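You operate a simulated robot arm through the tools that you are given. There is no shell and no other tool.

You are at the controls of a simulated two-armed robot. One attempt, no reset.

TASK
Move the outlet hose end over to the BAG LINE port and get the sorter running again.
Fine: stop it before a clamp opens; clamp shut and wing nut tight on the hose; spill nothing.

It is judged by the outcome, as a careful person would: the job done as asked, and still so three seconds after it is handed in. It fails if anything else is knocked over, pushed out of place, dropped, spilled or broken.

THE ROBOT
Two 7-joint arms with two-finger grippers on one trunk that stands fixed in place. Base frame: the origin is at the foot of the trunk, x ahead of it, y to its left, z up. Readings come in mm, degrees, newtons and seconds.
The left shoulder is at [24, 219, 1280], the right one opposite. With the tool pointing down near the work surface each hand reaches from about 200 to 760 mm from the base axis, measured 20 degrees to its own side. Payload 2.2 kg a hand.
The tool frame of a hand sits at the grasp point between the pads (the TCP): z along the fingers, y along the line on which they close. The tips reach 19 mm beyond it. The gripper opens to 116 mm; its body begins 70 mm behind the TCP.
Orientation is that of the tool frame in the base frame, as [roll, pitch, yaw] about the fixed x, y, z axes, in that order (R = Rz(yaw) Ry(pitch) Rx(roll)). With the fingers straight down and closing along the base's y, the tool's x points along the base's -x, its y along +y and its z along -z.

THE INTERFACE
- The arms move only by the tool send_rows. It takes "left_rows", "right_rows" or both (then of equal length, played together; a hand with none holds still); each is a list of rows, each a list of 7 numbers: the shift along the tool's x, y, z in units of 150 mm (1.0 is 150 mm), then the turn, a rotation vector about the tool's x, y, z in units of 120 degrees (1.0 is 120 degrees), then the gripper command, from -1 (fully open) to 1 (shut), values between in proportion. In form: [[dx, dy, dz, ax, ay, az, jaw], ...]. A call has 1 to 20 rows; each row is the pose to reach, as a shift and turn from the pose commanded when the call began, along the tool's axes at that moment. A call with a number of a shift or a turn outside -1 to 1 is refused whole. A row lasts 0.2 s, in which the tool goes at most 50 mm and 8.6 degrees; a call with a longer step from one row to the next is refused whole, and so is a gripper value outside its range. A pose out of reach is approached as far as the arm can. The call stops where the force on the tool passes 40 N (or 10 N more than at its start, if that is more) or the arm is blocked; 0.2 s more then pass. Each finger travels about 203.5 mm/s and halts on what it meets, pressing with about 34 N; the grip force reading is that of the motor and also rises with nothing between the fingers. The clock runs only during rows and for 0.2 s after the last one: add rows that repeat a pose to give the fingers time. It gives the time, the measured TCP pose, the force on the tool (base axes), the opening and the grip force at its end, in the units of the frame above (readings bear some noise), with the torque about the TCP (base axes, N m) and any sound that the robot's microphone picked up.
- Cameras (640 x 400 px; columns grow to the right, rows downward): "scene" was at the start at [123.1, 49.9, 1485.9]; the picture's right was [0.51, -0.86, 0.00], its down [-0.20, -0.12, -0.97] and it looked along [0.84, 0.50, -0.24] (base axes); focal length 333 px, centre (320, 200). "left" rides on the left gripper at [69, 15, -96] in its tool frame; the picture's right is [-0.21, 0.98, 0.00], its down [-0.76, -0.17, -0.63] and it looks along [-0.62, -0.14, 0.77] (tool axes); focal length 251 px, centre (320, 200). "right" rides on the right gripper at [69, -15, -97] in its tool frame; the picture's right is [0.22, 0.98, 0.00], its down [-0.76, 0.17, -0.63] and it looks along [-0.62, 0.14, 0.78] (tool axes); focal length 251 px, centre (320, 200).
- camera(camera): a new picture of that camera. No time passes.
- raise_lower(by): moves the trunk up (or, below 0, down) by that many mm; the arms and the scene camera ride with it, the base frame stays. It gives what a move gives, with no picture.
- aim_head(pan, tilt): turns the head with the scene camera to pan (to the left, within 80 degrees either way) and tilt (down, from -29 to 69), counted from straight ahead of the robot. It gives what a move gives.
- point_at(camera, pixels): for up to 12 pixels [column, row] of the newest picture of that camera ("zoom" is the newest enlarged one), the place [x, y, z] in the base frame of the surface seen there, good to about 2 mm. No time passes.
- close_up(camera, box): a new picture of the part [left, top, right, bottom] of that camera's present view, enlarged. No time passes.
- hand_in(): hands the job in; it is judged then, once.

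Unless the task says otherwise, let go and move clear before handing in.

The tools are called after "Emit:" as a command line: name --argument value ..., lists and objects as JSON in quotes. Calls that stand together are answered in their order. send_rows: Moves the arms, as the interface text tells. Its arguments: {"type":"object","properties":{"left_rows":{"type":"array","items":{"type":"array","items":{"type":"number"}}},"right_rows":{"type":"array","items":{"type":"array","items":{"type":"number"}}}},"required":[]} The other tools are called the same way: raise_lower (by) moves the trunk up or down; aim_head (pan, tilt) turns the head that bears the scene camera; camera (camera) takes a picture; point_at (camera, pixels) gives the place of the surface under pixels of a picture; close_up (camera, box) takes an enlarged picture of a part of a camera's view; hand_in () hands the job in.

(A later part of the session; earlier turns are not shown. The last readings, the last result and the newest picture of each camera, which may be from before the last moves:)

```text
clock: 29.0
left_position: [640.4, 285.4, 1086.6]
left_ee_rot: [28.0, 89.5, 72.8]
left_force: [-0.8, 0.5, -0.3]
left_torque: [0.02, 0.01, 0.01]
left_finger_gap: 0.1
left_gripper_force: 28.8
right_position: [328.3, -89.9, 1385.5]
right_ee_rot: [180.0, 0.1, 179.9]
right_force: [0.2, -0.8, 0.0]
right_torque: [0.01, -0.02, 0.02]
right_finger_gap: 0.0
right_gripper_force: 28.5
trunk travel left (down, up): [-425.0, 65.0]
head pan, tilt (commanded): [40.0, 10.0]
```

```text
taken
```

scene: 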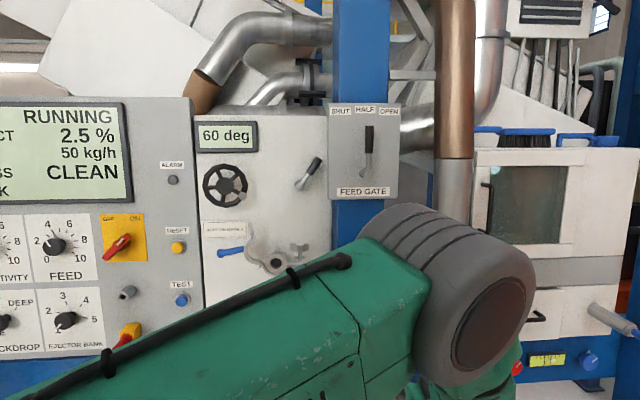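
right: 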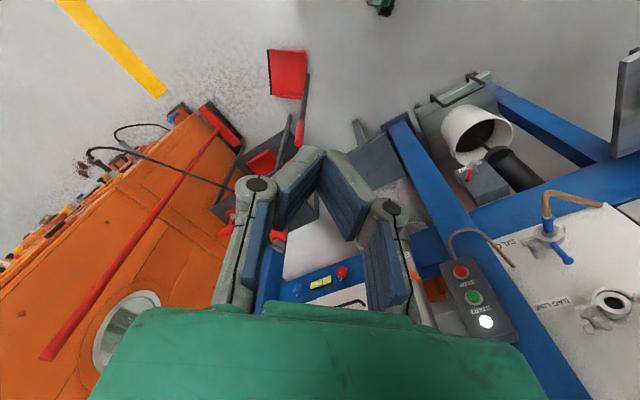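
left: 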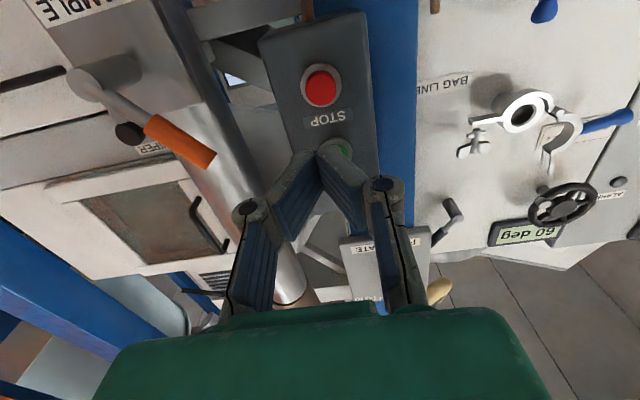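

The left hand now faces the box squarely at (640,285,1087), with STOP visible at (320,87) in its camera. I'll check the button position from this view before pressing.

Emit:
point_at --camera "left" --pixels '[[320, 87], [308, 87], [334, 87], [320, 76], [320, 98], [300, 60], [350, 60], [330, 150]]'

```text
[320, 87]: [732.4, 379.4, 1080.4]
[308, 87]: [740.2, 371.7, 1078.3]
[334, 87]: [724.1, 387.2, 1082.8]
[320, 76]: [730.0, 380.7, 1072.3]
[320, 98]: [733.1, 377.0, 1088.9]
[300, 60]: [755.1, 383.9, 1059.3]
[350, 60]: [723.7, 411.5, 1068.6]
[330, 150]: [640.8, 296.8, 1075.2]
```

STOP's face is at about (732,380,1085), roughly 112 mm ahead of the fingertips. I'll advance and press with small steps, then back off.

Emit:
send_rows --left_rows '[[0.003, 0.004, 0.16, 0, 0, 0, 1], [0.006, 0.008, 0.32, 0, 0, 0, 1], [0.01, 0.013, 0.48, 0, 0, 0, 1], [0.01, 0.013, 0.6, 0, 0, 0, 1], [0.01, 0.013, 0.68, 0, 0, 0, 1], [0.01, 0.013, 0.71, 0, 0, 0, 1], [0.01, 0.013, 0.73, 0, 0, 0, 1], [0.01, 0.013, 0.75, 0, 0, 0, 1], [0.01, 0.013, 0.77, 0, 0, 0, 1], [0.01, 0.013, 0.785, 0, 0, 0, 1], [0.01, 0.013, 0.785, 0, 0, 0, 1]]'

Emit:
camera --camera "scene"

Emit:
camera --camera "left"

```text
clock: 31.4
left_position: [722.9, 371.2, 1084.4]
left_ee_rot: [41.2, 89.6, 85.9]
left_force: [-1.5, -2.1, -0.7]
left_torque: [-0.05, 0.02, 0.02]
left_finger_gap: 5.7
left_gripper_force: 28.6
right_position: [329.3, -88.4, 1383.4]
right_ee_rot: [179.9, 0.2, -179.9]
right_force: [0.1, 0.8, 0.3]
right_torque: [0.0, -0.01, -0.01]
right_finger_gap: 0.0
right_gripper_force: 28.5
trunk travel left (down, up): [-425.0, 65.0]
head pan, tilt (commanded): [40.0, 10.0]
heard: click
```

```text
taken
```

scene: 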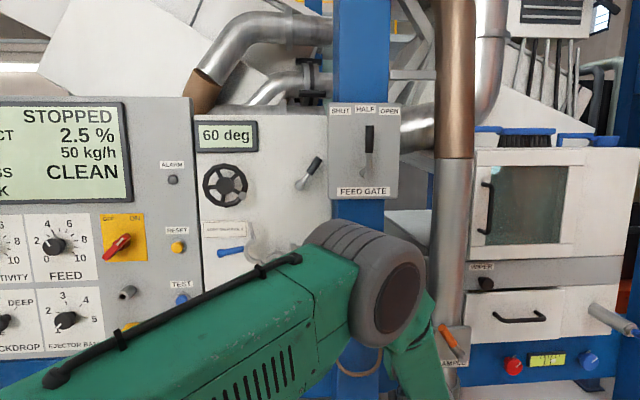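

```text
taken
```

left: 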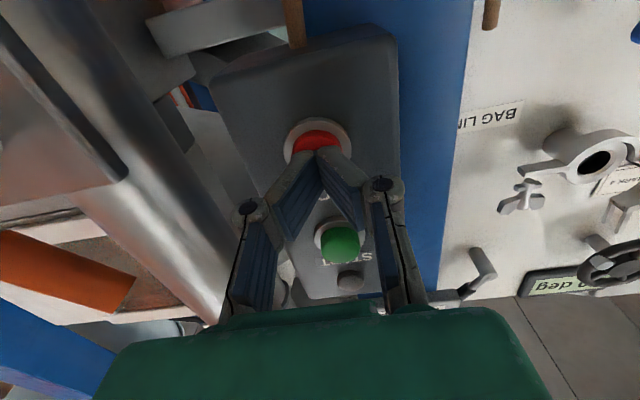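

A click was heard and the display reads STOPPED with the lamp off. I'll back straight off the button and move left to stand in front of the SILO wing nut.

Emit:
send_rows --left_rows '[[0, 0, -0.2, 0, 0, 0, 1], [0, 0, -0.4, 0, 0, 0, 1], [0, 0, -0.6, 0, 0, 0, 1], [0, 0, -0.83, 0, 0, 0, 1], [0.05, 0.2, -0.83, 0, 0, 0, 1], [0.1, 0.4, -0.83, 0, 0, 0, 1], [0.15, 0.6, -0.83, 0, 0, 0, 1], [0.2, 0.8, -0.83, 0, 0, 0, 1], [0.25, 1.0, -0.83, 0, 0, 0, 1], [0.25, 1.0, -0.83, 0, 0, 0, 1]]'

Emit:
camera --camera "left"

Emit:
camera --camera "scene"

```text
clock: 33.6
left_position: [530.1, 389.4, 1047.2]
left_ee_rot: [37.7, 89.7, 82.4]
left_force: [-0.2, -0.1, 0.6]
left_torque: [0.03, 0.03, 0.0]
left_finger_gap: 0.2
left_gripper_force: 28.1
right_position: [330.0, -89.2, 1383.4]
right_ee_rot: [180.0, 0.1, 179.9]
right_force: [0.2, 0.3, 0.5]
right_torque: [0.0, -0.03, -0.05]
right_finger_gap: 0.0
right_gripper_force: 28.5
trunk travel left (down, up): [-425.0, 65.0]
head pan, tilt (commanded): [40.0, 10.0]
```

```text
taken
```

left: 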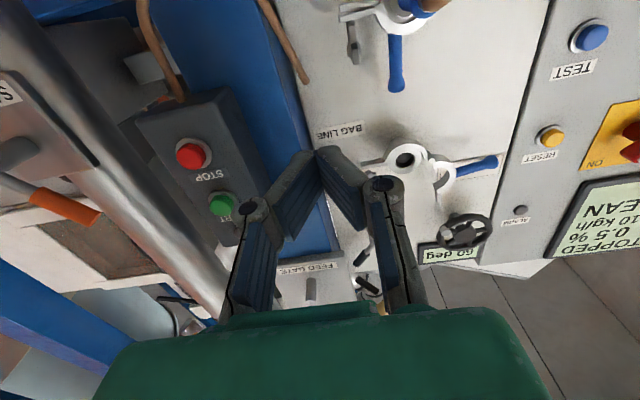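

```text
taken
```

scene: 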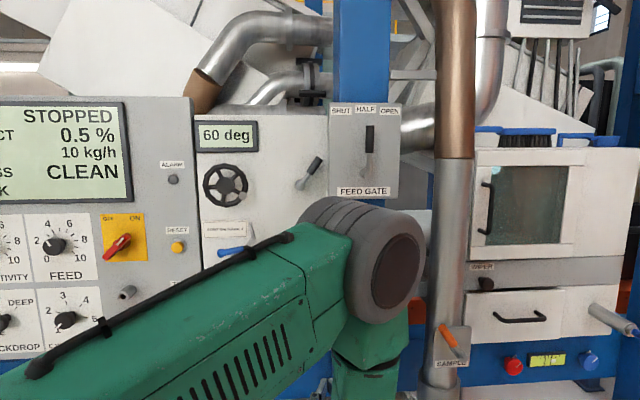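

Display shows STOPPED with feed 10 kg/h and reject 0.5 %, so it's still running down; I won't open a clamp until it reads zero. Meanwhile I'll bring the left hand in front of the SILO wing nut and look at it.

Emit:
send_rows --left_rows '[[0.01, 0.07, 0.2, 0, 0, 0, 0.5], [0.02, 0.14, 0.4, 0, 0, 0, 0.5], [0.03, 0.21, 0.6, 0, 0, 0, 0.5], [0.03, 0.274, 0.75, 0, 0, 0, 0.5], [0.03, 0.274, 0.9, 0, 0, 0, 0.5], [0.03, 0.274, 0.9, 0, 0, 0, 0.5]]'

Emit:
camera --camera "left"

Emit:
camera --camera "scene"

```text
clock: 35.0
left_position: [595.0, 515.5, 1044.0]
left_ee_rot: [33.9, 89.7, 78.6]
left_force: [0.1, -0.3, -0.1]
left_torque: [0.03, -0.01, 0.01]
left_finger_gap: 28.9
left_gripper_force: 0.1
right_position: [329.4, -87.7, 1384.8]
right_ee_rot: [-179.9, 0.1, -180.0]
right_force: [-0.4, 0.5, -0.2]
right_torque: [0.01, -0.03, 0.01]
right_finger_gap: 0.0
right_gripper_force: 28.2
trunk travel left (down, up): [-425.0, 65.0]
head pan, tilt (commanded): [40.0, 10.0]
```

```text
taken
```

left: 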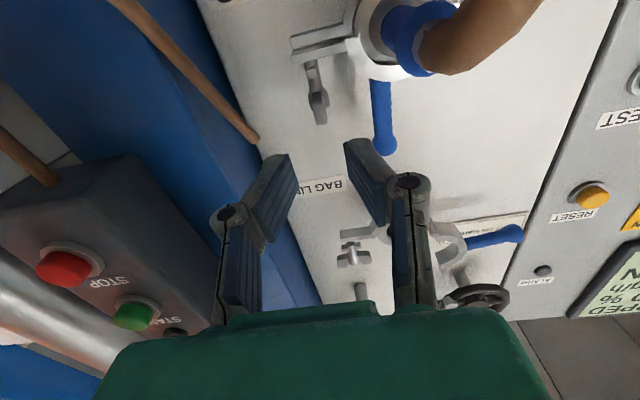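

```text
taken
```

scene: 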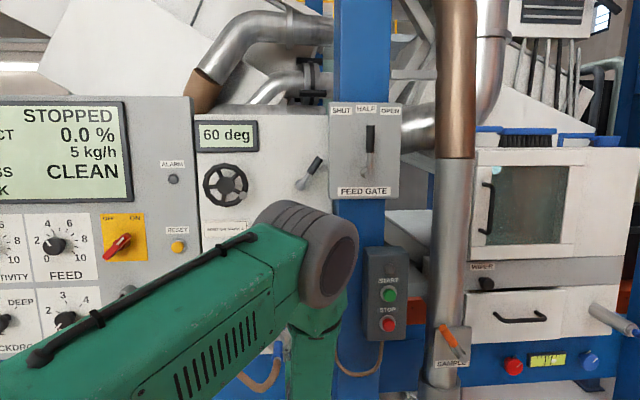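

Feed is down to 5 kg/h and still falling; the SILO wing nut is at about (315,90) in the upside-down wrist view. I'll zoom in and locate the wing precisely.

Emit:
close_up --camera "left" --box '[260, 0, 420, 160]'

Emit:
point_at --camera "left" --pixels '[[312, 75], [314, 90], [318, 105], [320, 118], [325, 95], [305, 50], [300, 38], [345, 45], [383, 100], [383, 145], [278, 190], [362, 175]]'

```text
2.50 times, centred on (340, 80) of left
```

zoom: 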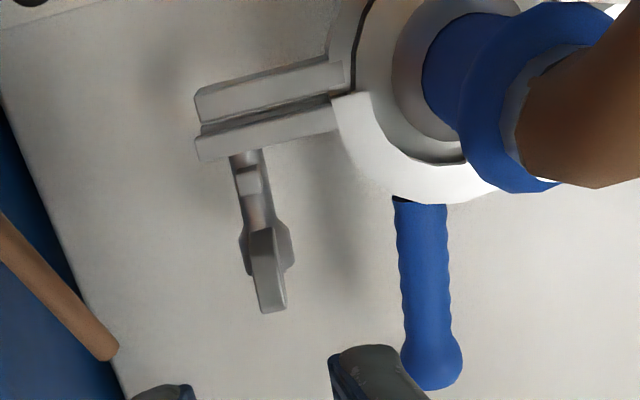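

```text
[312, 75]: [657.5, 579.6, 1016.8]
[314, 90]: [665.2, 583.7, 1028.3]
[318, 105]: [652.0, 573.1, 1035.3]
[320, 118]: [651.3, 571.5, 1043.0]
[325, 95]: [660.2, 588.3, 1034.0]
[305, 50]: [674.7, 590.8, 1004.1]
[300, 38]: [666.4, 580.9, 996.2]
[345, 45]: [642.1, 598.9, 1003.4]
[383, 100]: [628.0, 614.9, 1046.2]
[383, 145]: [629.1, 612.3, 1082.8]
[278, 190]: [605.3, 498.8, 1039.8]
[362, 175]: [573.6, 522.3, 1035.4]
```

The near wing edge is at s≈56–57 (x≈652, y≈572, z≈1032–1050) and the jaws are centred on it. I'll advance 74 mm so the open fingers straddle the wing, without turning anything yet.

Emit:
send_rows --left_rows '[[-0.005, 0, 0.15, 0, 0, 0, 0.5], [-0.01, 0, 0.3, 0, 0, 0, 0.5], [-0.015, 0, 0.42, 0, 0, 0, 0.5], [-0.015, 0, 0.49, 0, 0, 0, 0.5], [-0.015, 0, 0.49, 0, 0, 0, 0.5], [-0.015, 0, 0.49, 0, 0, 0, 0.5]]'

Emit:
camera --camera "left"

Emit:
camera --camera "scene"

```text
clock: 36.4
left_position: [648.1, 567.0, 1045.9]
left_ee_rot: [40.2, 89.7, 84.9]
left_force: [1.2, 0.9, 0.0]
left_torque: [0.03, 0.01, 0.0]
left_finger_gap: 29.0
left_gripper_force: 0.1
right_position: [329.9, -87.6, 1384.0]
right_ee_rot: [180.0, 0.1, 179.9]
right_force: [-0.4, -0.5, 0.1]
right_torque: [0.03, 0.02, -0.02]
right_finger_gap: 0.0
right_gripper_force: 28.2
trunk travel left (down, up): [-425.0, 65.0]
head pan, tilt (commanded): [40.0, 10.0]
```

```text
taken
```

left: 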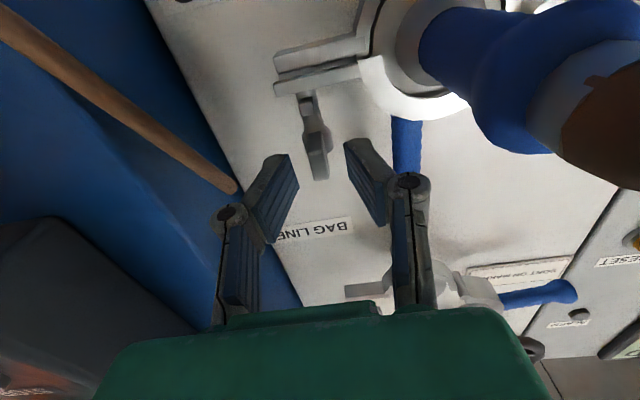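

```text
taken
```

scene: 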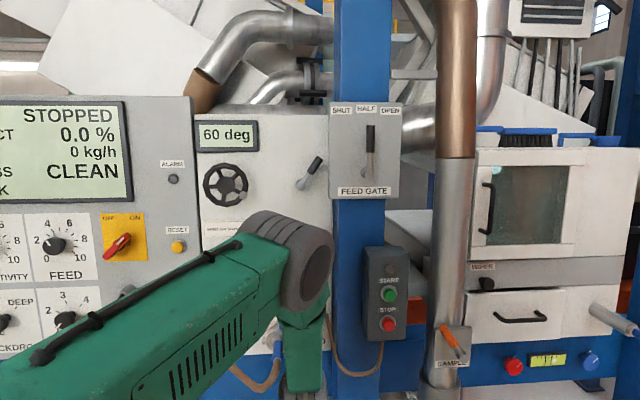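

Feed now reads 0 kg/h and the state is STOPPED; the wing at (315,140) lies between the fingertips. I'll close the jaws on the wing.

Emit:
send_rows --left_rows '[[0.01, 0, 0.02, 0, 0, 0, 0.8], [0.01, 0, 0.02, 0, 0, 0, 1], [0.01, 0, 0.02, 0, 0, 0, 1], [0.01, 0, 0.02, 0, 0, 0, 1]]'

Emit:
camera --camera "left"

```text
clock: 37.4
left_position: [648.9, 569.9, 1044.1]
left_ee_rot: [29.3, 89.7, 74.0]
left_force: [-5.8, 0.2, 1.1]
left_torque: [0.32, -0.56, 0.11]
left_finger_gap: 9.4
left_gripper_force: 36.2
right_position: [327.7, -88.0, 1384.7]
right_ee_rot: [-179.9, 0.0, -180.0]
right_force: [-0.1, 0.0, 1.1]
right_torque: [-0.02, -0.01, 0.0]
right_finger_gap: 0.1
right_gripper_force: 29.0
trunk travel left (down, up): [-425.0, 65.0]
head pan, tilt (commanded): [40.0, 10.0]
```

```text
taken
```

left: 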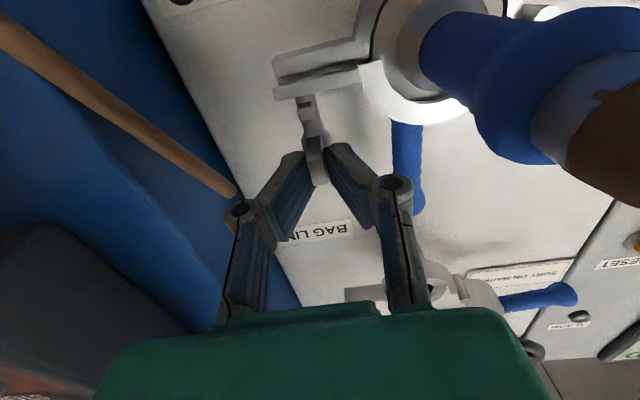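

The wing is gripped (gap 9.4 mm). I'll turn it 30° counter-clockwise seen from above, pivoting about the bolt axis, and check the torque.

Emit:
send_rows --left_rows '[[0, -0.0128, 0.0006, -0.0417, 0, 0, 1], [0, -0.0255, 0.0022, -0.0833, 0, 0, 1], [0, -0.038, 0.005, -0.125, 0, 0, 1], [0, -0.0502, 0.0088, -0.1667, 0, 0, 1], [0, -0.062, 0.0137, -0.2083, 0, 0, 1], [0, -0.0733, 0.0197, -0.25, 0, 0, 1], [0, -0.0733, 0.0197, -0.25, 0, 0, 1]]'

Emit:
camera --camera "left"

```text
clock: 39.0
left_position: [661.0, 561.8, 1043.9]
left_ee_rot: [10.7, 89.6, 85.3]
left_force: [2.3, -3.7, -1.9]
left_torque: [-0.36, -0.05, -0.09]
left_finger_gap: 9.2
left_gripper_force: 36.6
right_position: [329.5, -88.1, 1383.9]
right_ee_rot: [179.9, 0.1, 179.8]
right_force: [-0.6, 0.0, 0.8]
right_torque: [-0.03, 0.02, 0.0]
right_finger_gap: 0.0
right_gripper_force: 28.4
trunk travel left (down, up): [-425.0, 65.0]
head pan, tilt (commanded): [40.0, 10.0]
```

```text
taken
```

left: 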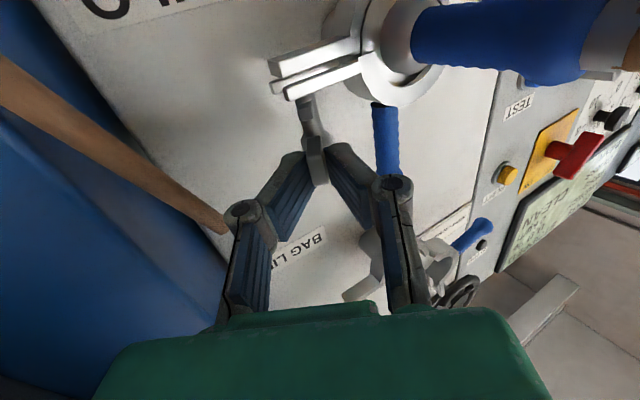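

The wing followed freely through 30° (low torque), so counter-clockwise is the loosening way. The START box is close on that side, so I'll release, square the hand up again and finish by pressing the right-hand wing inward from the front with closed fingertips.

Emit:
send_rows --left_rows '[[0, 0, 0, 0, 0, 0, 0.5], [0, 0, 0, 0, 0, 0, 0.5], [0, 0, -0.1, 0, 0, 0, 0.5], [0, 0, -0.25, 0, 0, 0, 0.5], [0, 0, -0.4, 0, 0, 0, 0.5], [0, 0.03, -0.37, 0.0625, 0, 0, 0.6], [0, 0.06, -0.32, 0.125, 0, 0, 0.8], [0, 0.09, -0.27, 0.1875, 0, 0, 1], [0, 0.119, -0.22, 0.25, 0, 0, 1], [0, 0.119, -0.22, 0.25, 0, 0, 1]]'

Emit:
camera --camera "left"

Emit:
close_up --camera "left" --box '[240, 20, 400, 180]'

```text
clock: 41.2
left_position: [634.4, 536.4, 1044.3]
left_ee_rot: [43.5, 89.7, 88.1]
left_force: [0.2, 0.1, -0.5]
left_torque: [0.02, 0.0, 0.03]
left_finger_gap: 0.0
left_gripper_force: 28.5
right_position: [330.3, -87.9, 1384.7]
right_ee_rot: [180.0, 0.1, 180.0]
right_force: [0.2, -0.5, 0.2]
right_torque: [-0.03, 0.04, -0.03]
right_finger_gap: 0.0
right_gripper_force: 28.6
trunk travel left (down, up): [-425.0, 65.0]
head pan, tilt (commanded): [40.0, 10.0]
```

```text
taken
```

left: 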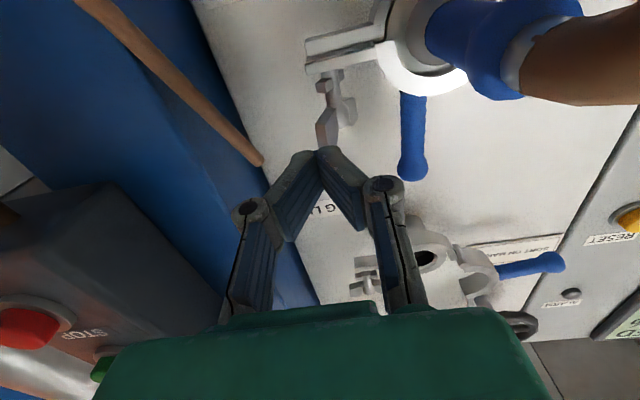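

```text
2.50 times, centred on (320, 100) of left
```

zoom: 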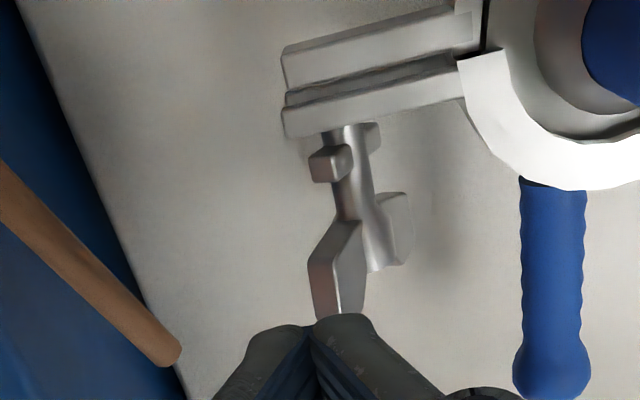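

The wing now sits about 30° turned, with its near-right lobe just ahead of the closed fingertips. I'll press it inward along the panel normal.

Emit:
send_rows --left_rows '[[0, -0.01, 0.06, 0, 0, 0, 1], [0, -0.015, 0.1, 0, 0, 0, 1], [0, -0.02, 0.13, 0, 0, 0, 1], [0, -0.02, 0.16, 0, 0, 0, 1], [0, -0.02, 0.18, 0, 0, 0, 1], [0, -0.02, 0.2, 0, 0, 0, 1], [0, -0.02, 0.215, 0, 0, 0, 1], [0, -0.02, 0.225, 0, 0, 0, 1], [0, -0.02, 0.225, 0, 0, 0, 1]]'

Emit:
camera --camera "left"

Emit:
close_up --camera "left" --box '[240, 20, 400, 180]'

```text
clock: 43.2
left_position: [661.4, 557.4, 1043.9]
left_ee_rot: [36.1, 89.6, 80.7]
left_force: [-0.5, -2.4, 0.2]
left_torque: [0.0, 0.01, -0.02]
left_finger_gap: 0.0
left_gripper_force: 28.1
right_position: [329.7, -88.3, 1384.3]
right_ee_rot: [179.9, 0.1, -179.9]
right_force: [-0.8, 0.7, 0.2]
right_torque: [-0.01, 0.0, 0.01]
right_finger_gap: 0.0
right_gripper_force: 27.7
trunk travel left (down, up): [-425.0, 65.0]
head pan, tilt (commanded): [40.0, 10.0]
```

```text
taken
```

left: 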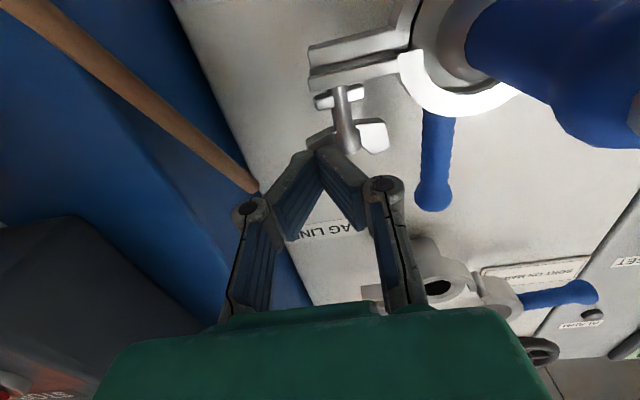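

```text
2.50 times, centred on (320, 100) of left
```

zoom: 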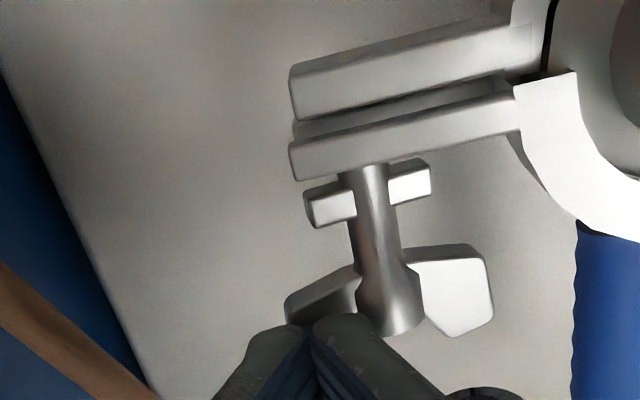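

The wings now lie nearly along the ear like BAG LINE's do. I'll press a touch more, back off, and compare.

Emit:
send_rows --left_rows '[[0, 0, 0.01, 0, 0, 0, 1], [0, 0, 0.018, 0, 0, 0, 1], [0, 0, 0.018, 0, 0, 0, 1], [0, 0, -0.1, 0, 0, 0, 1], [0, 0, -0.3, 0, 0, 0, 1], [0, 0, -0.4, 0, 0, 0, 1]]'

Emit:
camera --camera "left"

Emit:
close_up --camera "left" --box '[260, 20, 400, 150]'

Emit:
camera --camera "scene"

```text
clock: 44.6
left_position: [617.4, 515.6, 1044.9]
left_ee_rot: [37.2, 89.7, 81.9]
left_force: [-0.2, 1.2, 0.2]
left_torque: [-0.04, 0.02, 0.01]
left_finger_gap: 0.0
left_gripper_force: 28.1
right_position: [329.4, -89.2, 1383.8]
right_ee_rot: [180.0, 0.1, -180.0]
right_force: [0.7, -0.4, -0.3]
right_torque: [-0.03, -0.03, 0.0]
right_finger_gap: 0.2
right_gripper_force: 28.5
trunk travel left (down, up): [-425.0, 65.0]
head pan, tilt (commanded): [40.0, 10.0]
```

```text
taken
```

left: 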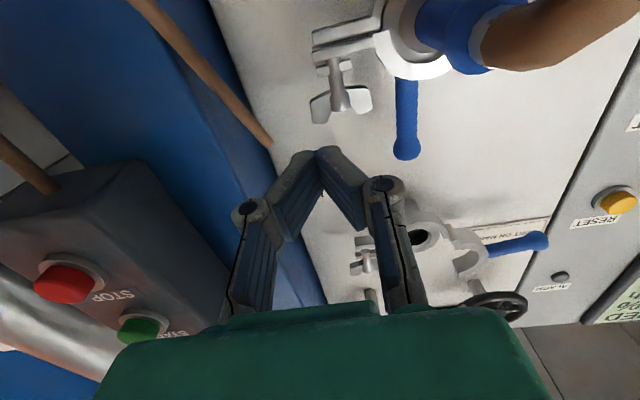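

```text
3.08 times, centred on (330, 85) of left
```

zoom: 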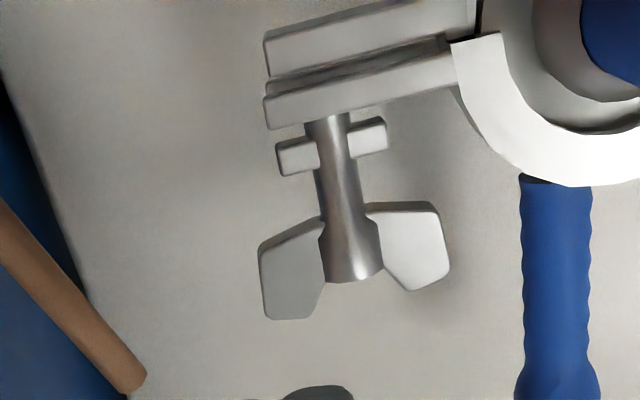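

```text
taken
```

scene: 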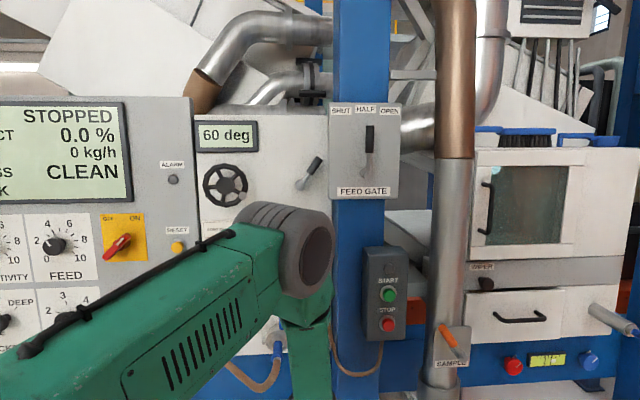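

Emit:
point_at --camera "zoom" --pixels '[[275, 275], [310, 270], [395, 250], [435, 245], [290, 155], [375, 135], [350, 260], [560, 220], [560, 370], [540, 300], [580, 300], [340, 100]]'

Emit:
point_at --camera "left" --pixels '[[406, 90], [406, 140], [398, 120], [415, 120], [440, 30], [470, 40], [460, 20], [357, 268], [375, 265], [366, 263], [357, 242], [420, 237]]'

```text
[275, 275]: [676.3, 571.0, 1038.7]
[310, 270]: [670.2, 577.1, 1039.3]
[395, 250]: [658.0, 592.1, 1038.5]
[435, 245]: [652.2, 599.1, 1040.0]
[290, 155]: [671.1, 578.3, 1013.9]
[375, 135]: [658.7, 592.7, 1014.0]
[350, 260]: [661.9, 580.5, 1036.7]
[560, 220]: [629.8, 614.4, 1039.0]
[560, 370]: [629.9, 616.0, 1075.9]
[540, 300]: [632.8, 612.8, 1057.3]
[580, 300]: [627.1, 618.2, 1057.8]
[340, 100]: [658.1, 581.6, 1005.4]
```

```text
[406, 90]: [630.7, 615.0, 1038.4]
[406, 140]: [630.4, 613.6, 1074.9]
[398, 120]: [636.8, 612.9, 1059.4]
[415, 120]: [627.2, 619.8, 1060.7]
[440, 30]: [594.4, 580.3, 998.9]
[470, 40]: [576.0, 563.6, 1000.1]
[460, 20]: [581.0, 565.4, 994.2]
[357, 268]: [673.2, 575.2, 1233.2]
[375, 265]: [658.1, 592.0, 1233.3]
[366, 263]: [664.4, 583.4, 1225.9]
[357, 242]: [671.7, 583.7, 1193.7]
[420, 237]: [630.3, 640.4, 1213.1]
```

The wing runs from (676,571) to (652,599), about 4–5° short of fully parallel with the ear. I'll give the right lobe one more small press so it lines up properly.

Emit:
send_rows --left_rows '[[0, 0, 0.15, 0, 0, 0, 1], [0, 0, 0.3, 0, 0, 0, 1], [0, 0, 0.39, 0, 0, 0, 1], [0, 0, 0.42, 0, 0, 0, 1], [0, 0, 0.432, 0, 0, 0, 1], [0, 0, 0.438, 0, 0, 0, 1], [0, 0, 0.438, 0, 0, 0, 1]]'

Emit:
close_up --camera "left" --box '[240, 20, 400, 180]'

```text
clock: 46.2
left_position: [664.7, 560.4, 1044.4]
left_ee_rot: [52.7, 89.6, 97.4]
left_force: [-5.6, -5.6, -2.0]
left_torque: [-0.07, 0.07, 0.03]
left_finger_gap: 6.0
left_gripper_force: 28.9
right_position: [328.4, -88.5, 1383.8]
right_ee_rot: [179.9, 0.1, -179.9]
right_force: [0.0, -0.3, 0.7]
right_torque: [-0.02, -0.01, 0.01]
right_finger_gap: 0.3
right_gripper_force: 28.4
trunk travel left (down, up): [-425.0, 65.0]
head pan, tilt (commanded): [40.0, 10.0]
```

```text
2.50 times, centred on (320, 100) of left
```

zoom: 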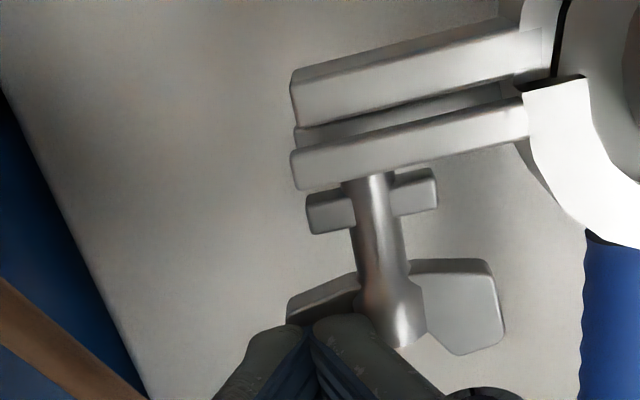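

The nut now meets its stop (about 8 N), fully aligned. I'll back off, pitch the hand 45° down and move to the right of SILO's blue handle, ready to swing it open to the left.

Emit:
send_rows --left_rows '[[0, 0, -0.25, 0, 0, 0, 1], [0, 0, -0.5, 0, 0, 0, 1], [0, 0, -0.7, 0, 0, 0, 1], [-0.09, 0.04, -0.62, 0, 0.0625, 0, 1], [-0.18, 0.08, -0.53, 0, 0.125, 0, 1], [-0.28, 0.11, -0.44, 0, 0.1875, 0, 1], [-0.37, 0.15, -0.36, 0, 0.25, 0, 1], [-0.46, 0.19, -0.27, 0, 0.3125, 0, 1], [-0.553, 0.225, -0.19, 0, 0.375, 0, 1], [-0.553, 0.225, -0.19, 0, 0.375, 0, 1]]'

Emit:
camera --camera "left"

Emit:
camera --camera "scene"

```text
clock: 48.4
left_position: [621.0, 564.7, 1130.6]
left_ee_rot: [179.7, 45.2, -135.7]
left_force: [-0.4, -0.2, 0.5]
left_torque: [-0.04, -0.03, -0.02]
left_finger_gap: 0.1
left_gripper_force: 28.8
right_position: [328.8, -88.8, 1383.7]
right_ee_rot: [179.9, 0.0, 179.9]
right_force: [0.2, 0.9, -0.6]
right_torque: [0.02, 0.0, 0.0]
right_finger_gap: 0.1
right_gripper_force: 29.0
trunk travel left (down, up): [-425.0, 65.0]
head pan, tilt (commanded): [40.0, 10.0]
```

```text
taken
```

left: 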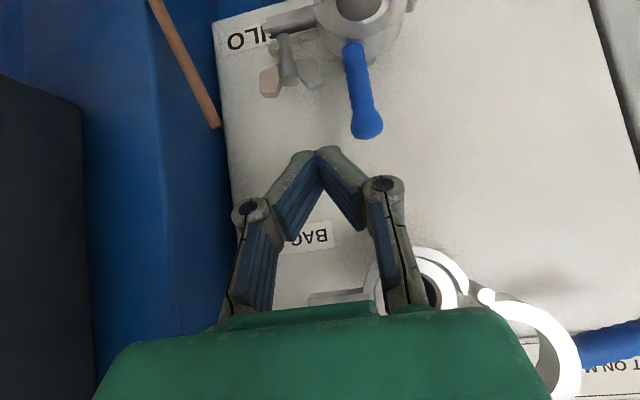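

```text
taken
```

scene: 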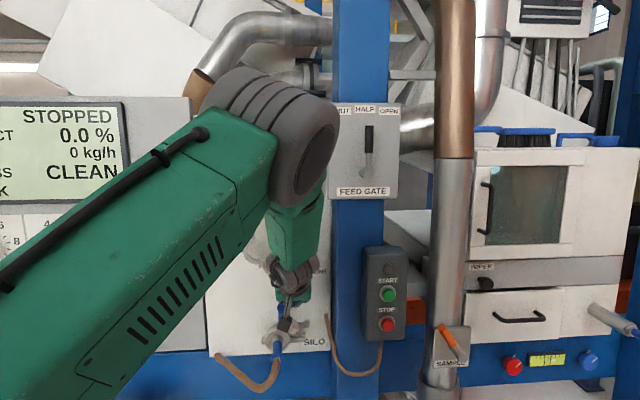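

The wrist view shows the handle at (365,100) just left of the fingers' line, with the nut now parallel to the ear. I'll lower the fingertips beside the handle and push it left.

Emit:
send_rows --left_rows '[[0, 0, 0.15, 0, 0, 0, 1], [0, 0, 0.3, 0, 0, 0, 1], [0, 0, 0.4, 0, 0, 0, 1], [0, 0.07, 0.4, 0, 0, 0, 1], [0, 0.14, 0.4, 0, 0, 0, 1], [0, 0.21, 0.4, 0, 0, 0, 1], [0, 0.28, 0.4, 0, 0, 0, 1], [0, 0.35, 0.4, 0, 0, 0, 1]]'

Emit:
camera --camera "left"

```text
clock: 50.2
left_position: [612.8, 629.6, 1087.9]
left_ee_rot: [179.8, 45.4, -135.6]
left_force: [-0.7, -6.0, 12.8]
left_torque: [0.04, 0.1, 0.04]
left_finger_gap: 0.0
left_gripper_force: 28.6
right_position: [328.0, -90.3, 1384.9]
right_ee_rot: [179.8, 0.1, -180.0]
right_force: [0.3, 0.5, -0.4]
right_torque: [-0.01, 0.01, -0.04]
right_finger_gap: 0.0
right_gripper_force: 28.5
trunk travel left (down, up): [-425.0, 65.0]
head pan, tilt (commanded): [40.0, 10.0]
```

```text
taken
```

left: 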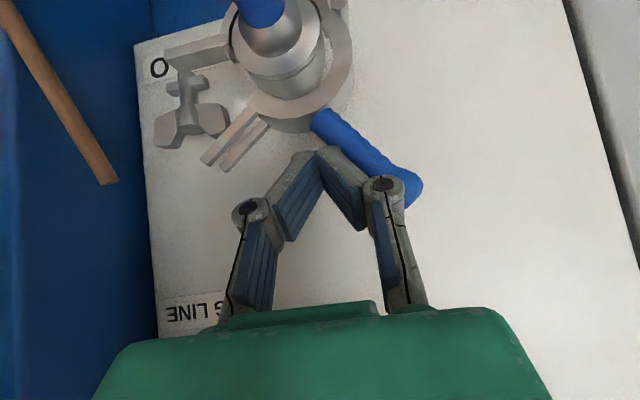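

The clamp half is swinging open (handle now leaning left near (370,160)) and the forked ear has cleared the bolt. I'll follow the arc left and then down until it lies fully open.

Emit:
send_rows --left_rows '[[-0.005, 0.07, -0.005, 0, 0, 0, 1], [-0.01, 0.14, -0.01, 0, 0, 0, 1], [-0.015, 0.21, -0.015, 0, 0, 0, 1], [-0.02, 0.28, -0.02, 0, 0, 0, 1], [-0.024, 0.35, -0.024, 0, 0, 0, 1], [-0.024, 0.42, -0.024, 0, 0, 0, 1], [0, 0.48, 0, 0, 0, 0, 1], [0.04, 0.54, 0.04, 0, 0, 0, 1], [0.08, 0.6, 0.08, 0, 0, 0, 1], [0.11, 0.63, 0.11, 0, 0, 0, 1]]'

Emit:
camera --camera "left"

```text
clock: 52.4
left_position: [547.2, 701.7, 1062.0]
left_ee_rot: [179.8, 45.1, -135.4]
left_force: [-1.1, 0.5, 0.4]
left_torque: [0.02, 0.0, 0.05]
left_finger_gap: 0.0
left_gripper_force: 28.6
right_position: [329.5, -86.6, 1383.2]
right_ee_rot: [-180.0, 0.1, -179.9]
right_force: [0.1, 0.3, 0.2]
right_torque: [-0.01, -0.01, 0.01]
right_finger_gap: 0.0
right_gripper_force: 28.5
trunk travel left (down, up): [-425.0, 65.0]
head pan, tilt (commanded): [40.0, 10.0]
```

```text
taken
```

left: 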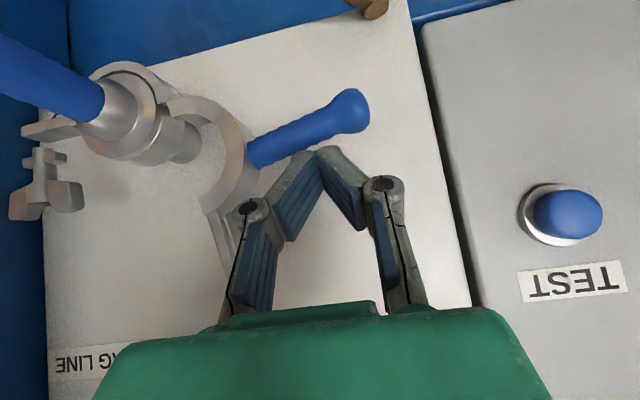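

The SILO clamp half is fully open (handle at (310,125), left of the port) and the hose end stays seated in the port. I'll back off, open the jaws, and line up above the blue sleeve.

Emit:
send_rows --left_rows '[[0, 0, -0.2, 0, 0, 0, 1], [0, 0, -0.4, 0, 0, 0, 1], [0, 0, -0.6, 0, 0, 0, 1], [0.06, -0.1, -0.58, 0, 0, 0, 0.6], [0.12, -0.2, -0.55, 0, 0, 0, 0.3], [0.18, -0.3, -0.52, 0, 0, 0, 0.14], [0.25, -0.42, -0.48, 0, 0, 0, 0.14], [0.32, -0.53, -0.43, 0, 0, 0, 0.14], [0.4, -0.64, -0.38, 0, 0, 0, 0.14], [0.467, -0.733, -0.335, 0, 0, 0, 0.14], [0.467, -0.733, -0.335, 0, 0, 0, 0.14]]'

Emit:
camera --camera "left"

Emit:
camera --camera "scene"

```text
clock: 54.8
left_position: [565.3, 561.2, 1048.1]
left_ee_rot: [179.8, 45.2, -135.4]
left_force: [-0.2, 0.3, -0.2]
left_torque: [-0.02, -0.02, -0.03]
left_finger_gap: 49.6
left_gripper_force: 0.0
right_position: [328.9, -87.4, 1384.6]
right_ee_rot: [180.0, 0.1, -180.0]
right_force: [0.6, 0.0, -0.1]
right_torque: [0.01, -0.02, -0.02]
right_finger_gap: 0.3
right_gripper_force: 28.5
trunk travel left (down, up): [-425.0, 65.0]
head pan, tilt (commanded): [40.0, 10.0]
```

```text
taken
```

left: 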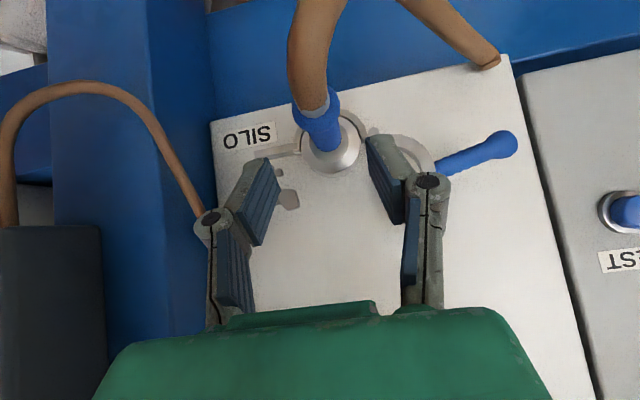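

```text
taken
```

scene: 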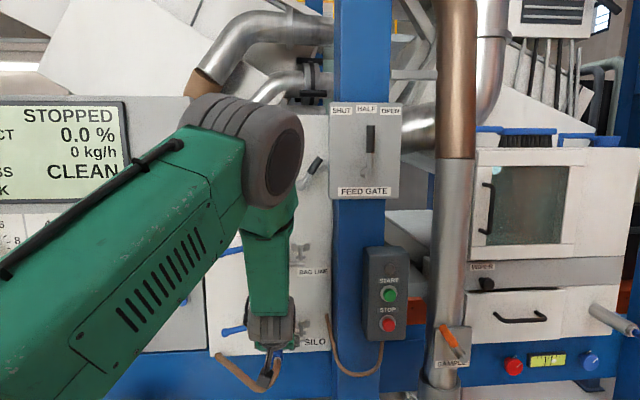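

The jaws straddle the sleeve's line, with the sleeve at (322,130) and hose at (312,60) in the wrist view. I'll measure the sleeve before closing in.

Emit:
point_at --camera "left" --pixels '[[326, 140], [322, 125], [318, 110], [312, 80], [310, 50], [320, 10], [308, 128], [336, 122], [330, 160], [302, 105], [333, 95], [480, 60]]'

Emit:
close_up --camera "left" --box '[230, 0, 430, 200]'

```text
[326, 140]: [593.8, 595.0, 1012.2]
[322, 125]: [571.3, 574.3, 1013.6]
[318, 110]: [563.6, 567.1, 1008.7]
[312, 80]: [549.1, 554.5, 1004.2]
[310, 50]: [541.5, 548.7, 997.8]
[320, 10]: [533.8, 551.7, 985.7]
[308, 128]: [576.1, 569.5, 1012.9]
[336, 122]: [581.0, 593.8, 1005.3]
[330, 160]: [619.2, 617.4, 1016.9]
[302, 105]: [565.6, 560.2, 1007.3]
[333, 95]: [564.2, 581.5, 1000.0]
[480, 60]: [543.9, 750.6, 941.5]
```

```text
2.00 times, centred on (330, 100) of left
```

zoom: 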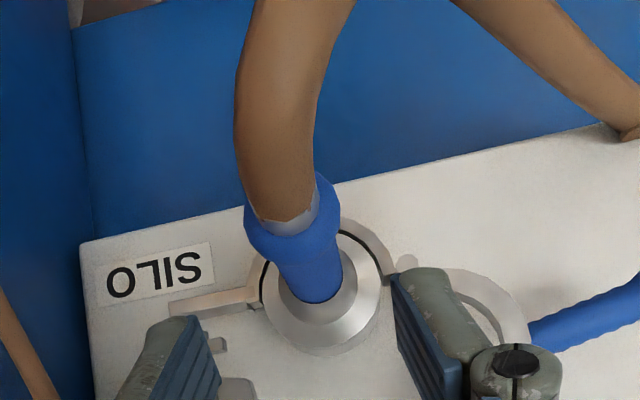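

The sleeve axis is at s≈0, z≈1006, running d≈80–130 from the panel. I'll advance 59 mm along the tool axis and close on its middle.

Emit:
send_rows --left_rows '[[0, 0.01, 0.12, 0, 0, 0, 0.14], [0, 0.019, 0.24, 0, 0, 0, 0.14], [0.003, 0.019, 0.33, 0, 0, 0, 0.14], [0.003, 0.019, 0.393, 0, 0, 0, 0.14], [0.003, 0.019, 0.393, 0, 0, 0, 0.14]]'

Emit:
camera --camera "left"

```text
clock: 56.0
left_position: [592.1, 592.7, 1005.6]
left_ee_rot: [179.8, 45.2, -135.6]
left_force: [0.0, 0.2, -0.6]
left_torque: [0.01, 0.0, 0.01]
left_finger_gap: 50.1
left_gripper_force: 0.1
right_position: [329.2, -86.9, 1384.8]
right_ee_rot: [180.0, 0.1, -180.0]
right_force: [-1.1, 0.9, -0.7]
right_torque: [0.0, 0.02, 0.03]
right_finger_gap: 0.2
right_gripper_force: 29.2
trunk travel left (down, up): [-425.0, 65.0]
head pan, tilt (commanded): [40.0, 10.0]
```

```text
taken
```

left: 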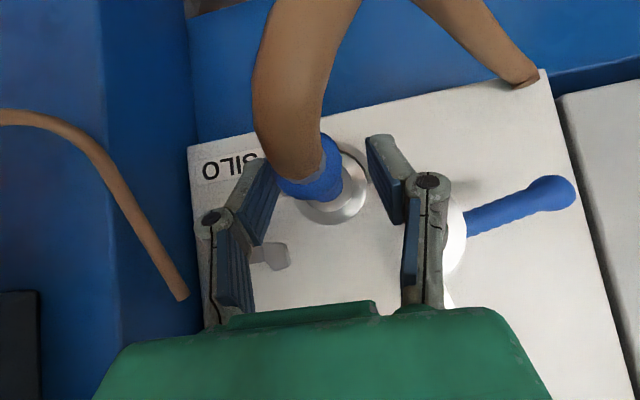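

The sleeve lies between the pads with no contact force. I'll close the gripper on it.

Emit:
send_rows --left_rows '[[0, 0, 0, 0, 0, 0, 0.5], [0, 0, 0, 0, 0, 0, 0.8], [0, 0, 0, 0, 0, 0, 1], [0, 0, 0, 0, 0, 0, 1]]'

Emit:
camera --camera "left"

```text
clock: 57.0
left_position: [592.8, 593.2, 1006.0]
left_ee_rot: [179.9, 45.2, -135.5]
left_force: [1.4, -2.3, 0.5]
left_torque: [-0.02, -0.06, -0.09]
left_finger_gap: 22.5
left_gripper_force: 30.0
right_position: [329.8, -87.7, 1383.9]
right_ee_rot: [179.9, 0.2, 180.0]
right_force: [-0.3, -0.2, 0.0]
right_torque: [0.03, 0.02, -0.05]
right_finger_gap: 0.0
right_gripper_force: 28.2
trunk travel left (down, up): [-425.0, 65.0]
head pan, tilt (commanded): [40.0, 10.0]
```

```text
taken
```

left: 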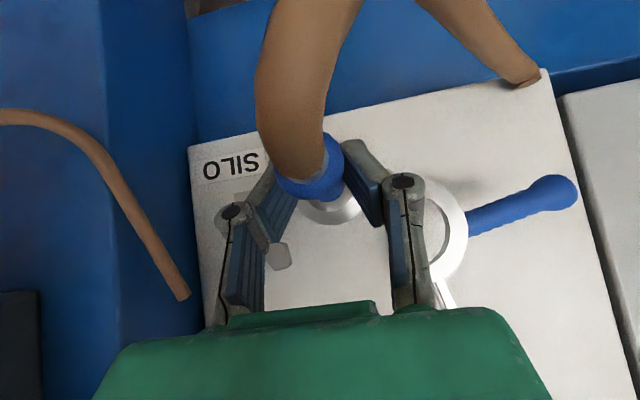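

The sleeve is held (gap 22.5 mm, TCP at (592.8,593.2,1006.0) — I'll keep that as the seated reference). Now I'll pull the hose end straight out along the panel normal.

Emit:
send_rows --left_rows '[[0.03, 0, -0.03, 0, 0, 0, 1], [0.07, 0, -0.07, 0, 0, 0, 1], [0.12, 0, -0.12, 0, 0, 0, 1], [0.17, 0, -0.17, 0, 0, 0, 1], [0.23, 0, -0.23, 0, 0, 0, 1], [0.283, 0, -0.283, 0, 0, 0, 1], [0.283, 0, -0.283, 0, 0, 0, 1]]'

Emit:
camera --camera "left"

Emit:
camera --camera "scene"

```text
clock: 58.6
left_position: [547.9, 552.8, 1005.5]
left_ee_rot: [179.8, 45.2, -135.6]
left_force: [-0.9, 0.0, -0.7]
left_torque: [-0.06, 0.07, 0.0]
left_finger_gap: 22.5
left_gripper_force: 30.1
right_position: [329.3, -86.7, 1384.5]
right_ee_rot: [-180.0, 0.1, 180.0]
right_force: [-0.1, 0.1, 0.6]
right_torque: [-0.01, 0.0, -0.01]
right_finger_gap: 0.0
right_gripper_force: 28.8
trunk travel left (down, up): [-425.0, 65.0]
head pan, tilt (commanded): [40.0, 10.0]
```

```text
taken
```

left: 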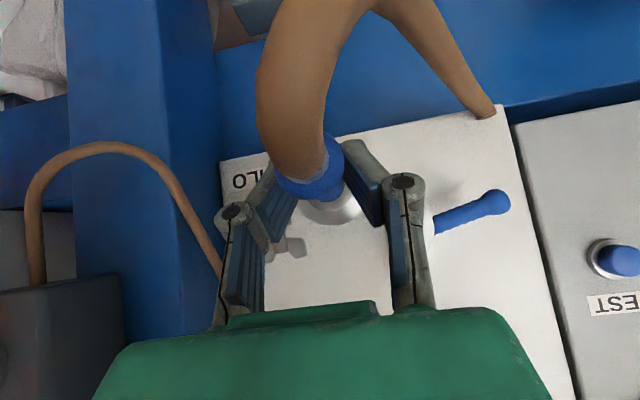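

```text
taken
```

scene: 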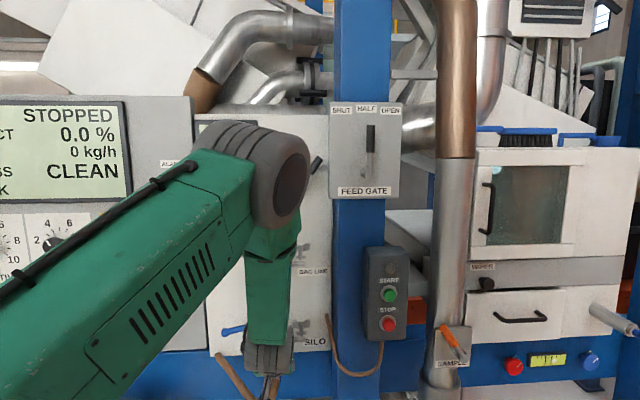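

The hose end came free with low force (hand now 160 mm from the panel). I'll check close up that nothing dribbles, and see how the end sits in the jaws.

Emit:
close_up --camera "left" --box '[220, 100, 440, 300]'

Emit:
point_at --camera "left" --pixels '[[330, 215], [320, 185], [300, 120], [290, 60], [340, 10], [450, 60], [495, 110], [300, 245], [285, 250], [495, 200]]'

```text
2.00 times, centred on (330, 200) of left
```

zoom: 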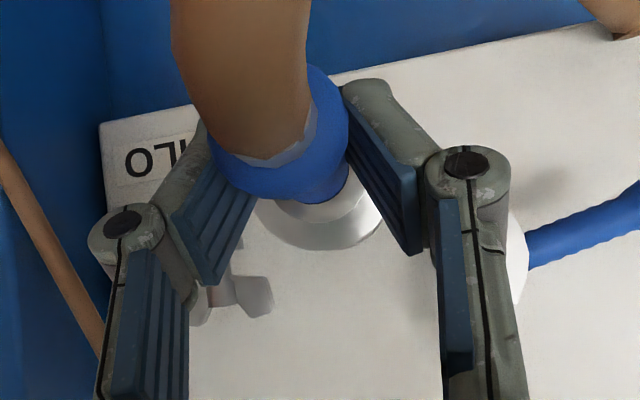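

```text
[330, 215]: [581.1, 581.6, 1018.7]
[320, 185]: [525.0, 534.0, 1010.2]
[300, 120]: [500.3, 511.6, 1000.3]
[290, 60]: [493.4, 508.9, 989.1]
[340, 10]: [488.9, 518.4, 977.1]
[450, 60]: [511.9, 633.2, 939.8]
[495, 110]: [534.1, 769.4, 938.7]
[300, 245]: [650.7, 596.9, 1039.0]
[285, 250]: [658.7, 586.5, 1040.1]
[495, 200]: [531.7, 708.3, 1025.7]
```

Nothing dribbles and the flange is about 44 mm ahead of the TCP. I'll lift the hose end 196 mm straight up to the BAG LINE height, watching the pull from the hose.

Emit:
send_rows --left_rows '[[-0.09, 0, -0.09, 0, 0, 0, 1], [-0.19, 0, -0.19, 0, 0, 0, 1], [-0.3, 0, -0.3, 0, 0, 0, 1], [-0.41, 0, -0.41, 0, 0, 0, 1], [-0.52, 0, -0.52, 0, 0, 0, 1], [-0.63, 0, -0.63, 0, 0, 0, 1], [-0.74, 0, -0.74, 0, 0, 0, 1], [-0.84, 0, -0.84, 0, 0, 0, 1], [-0.924, 0, -0.924, 0, 0, 0, 1], [-0.924, 0, -0.924, 0, 0, 0, 1]]'

Emit:
camera --camera "left"

Emit:
camera --camera "scene"

```text
clock: 60.8
left_position: [549.7, 551.0, 1203.0]
left_ee_rot: [179.7, 45.2, -135.5]
left_force: [0.4, 0.6, -2.8]
left_torque: [-0.05, 0.03, 0.01]
left_finger_gap: 22.5
left_gripper_force: 30.5
right_position: [330.3, -87.4, 1383.1]
right_ee_rot: [180.0, 0.2, 179.9]
right_force: [0.7, -0.1, 0.5]
right_torque: [0.0, -0.01, -0.04]
right_finger_gap: 0.0
right_gripper_force: 28.4
trunk travel left (down, up): [-425.0, 65.0]
head pan, tilt (commanded): [40.0, 10.0]
```

```text
taken
```

left: 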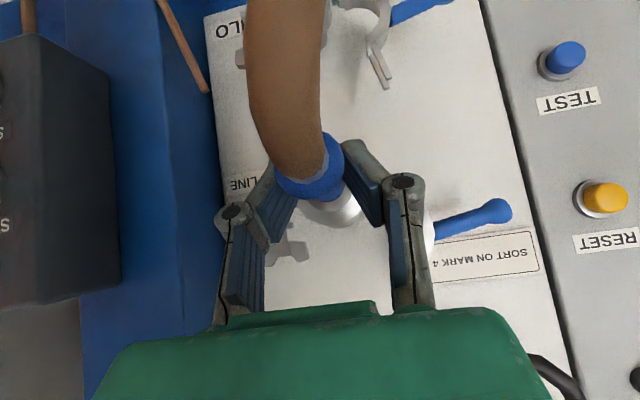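

```text
taken
```

scene: 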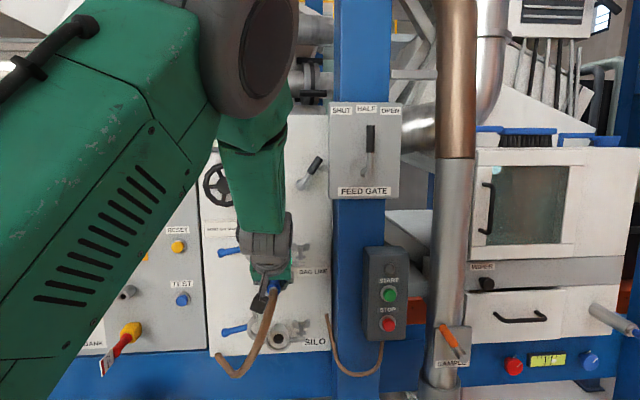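

The BAG LINE fittings appear almost exactly where SILO's did in the earlier view (handle end at (497,210) vs (498,200)). I'll compare the same crop and coordinates to fine-tune the height.

Emit:
close_up --camera "left" --box '[220, 100, 440, 300]'

Emit:
point_at --camera "left" --pixels '[[300, 245], [290, 250], [282, 238], [330, 215], [495, 208], [440, 225], [320, 185], [350, 205], [430, 240], [385, 70]]'

Emit:
close_up --camera "scene" --box '[210, 200, 350, 380]'

```text
2.00 times, centred on (330, 200) of left
```

zoom: 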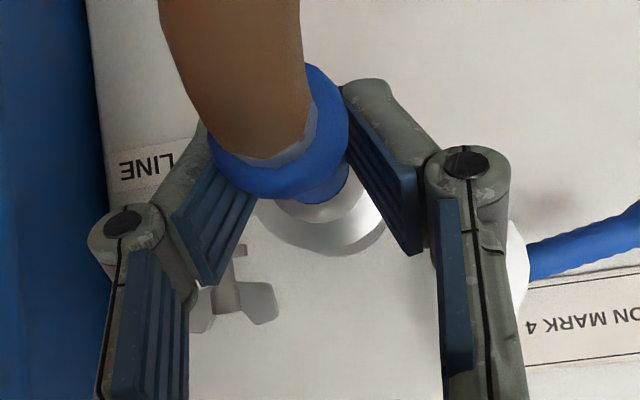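

```text
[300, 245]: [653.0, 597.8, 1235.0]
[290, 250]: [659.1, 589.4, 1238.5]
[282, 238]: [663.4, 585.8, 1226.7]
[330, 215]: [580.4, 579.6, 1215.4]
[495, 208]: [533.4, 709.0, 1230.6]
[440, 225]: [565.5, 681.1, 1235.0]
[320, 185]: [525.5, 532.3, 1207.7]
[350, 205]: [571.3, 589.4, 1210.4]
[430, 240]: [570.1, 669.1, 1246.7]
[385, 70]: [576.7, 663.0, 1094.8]
```

```text
2.22 times, centred on (280, 290) of scene
```

zoom: 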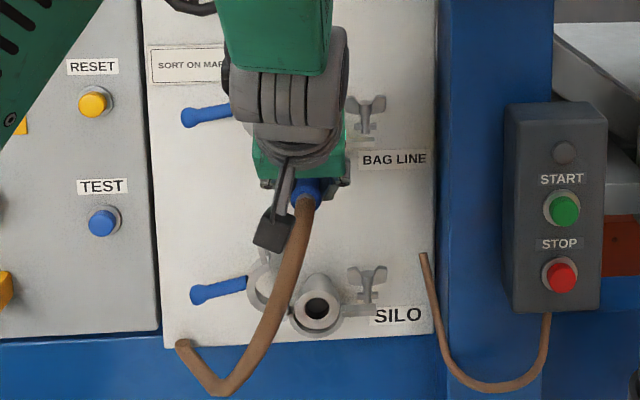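

Both clamps are visible together in the scene view now, so I'll measure matching features on each to get the exact port spacing.

Emit:
close_up --camera "scene" --box '[245, 240, 335, 350]'

```text
3.64 times, centred on (290, 295) of scene
```

zoom: 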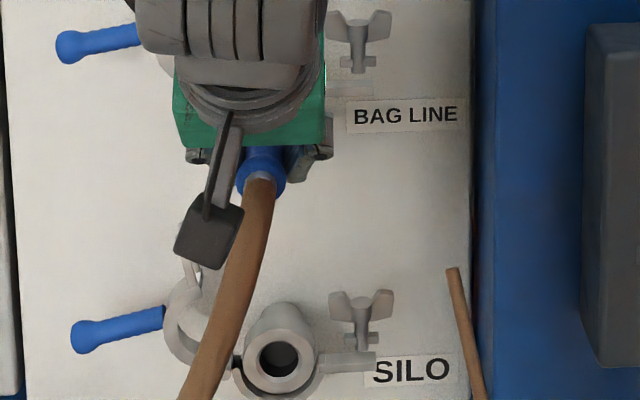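

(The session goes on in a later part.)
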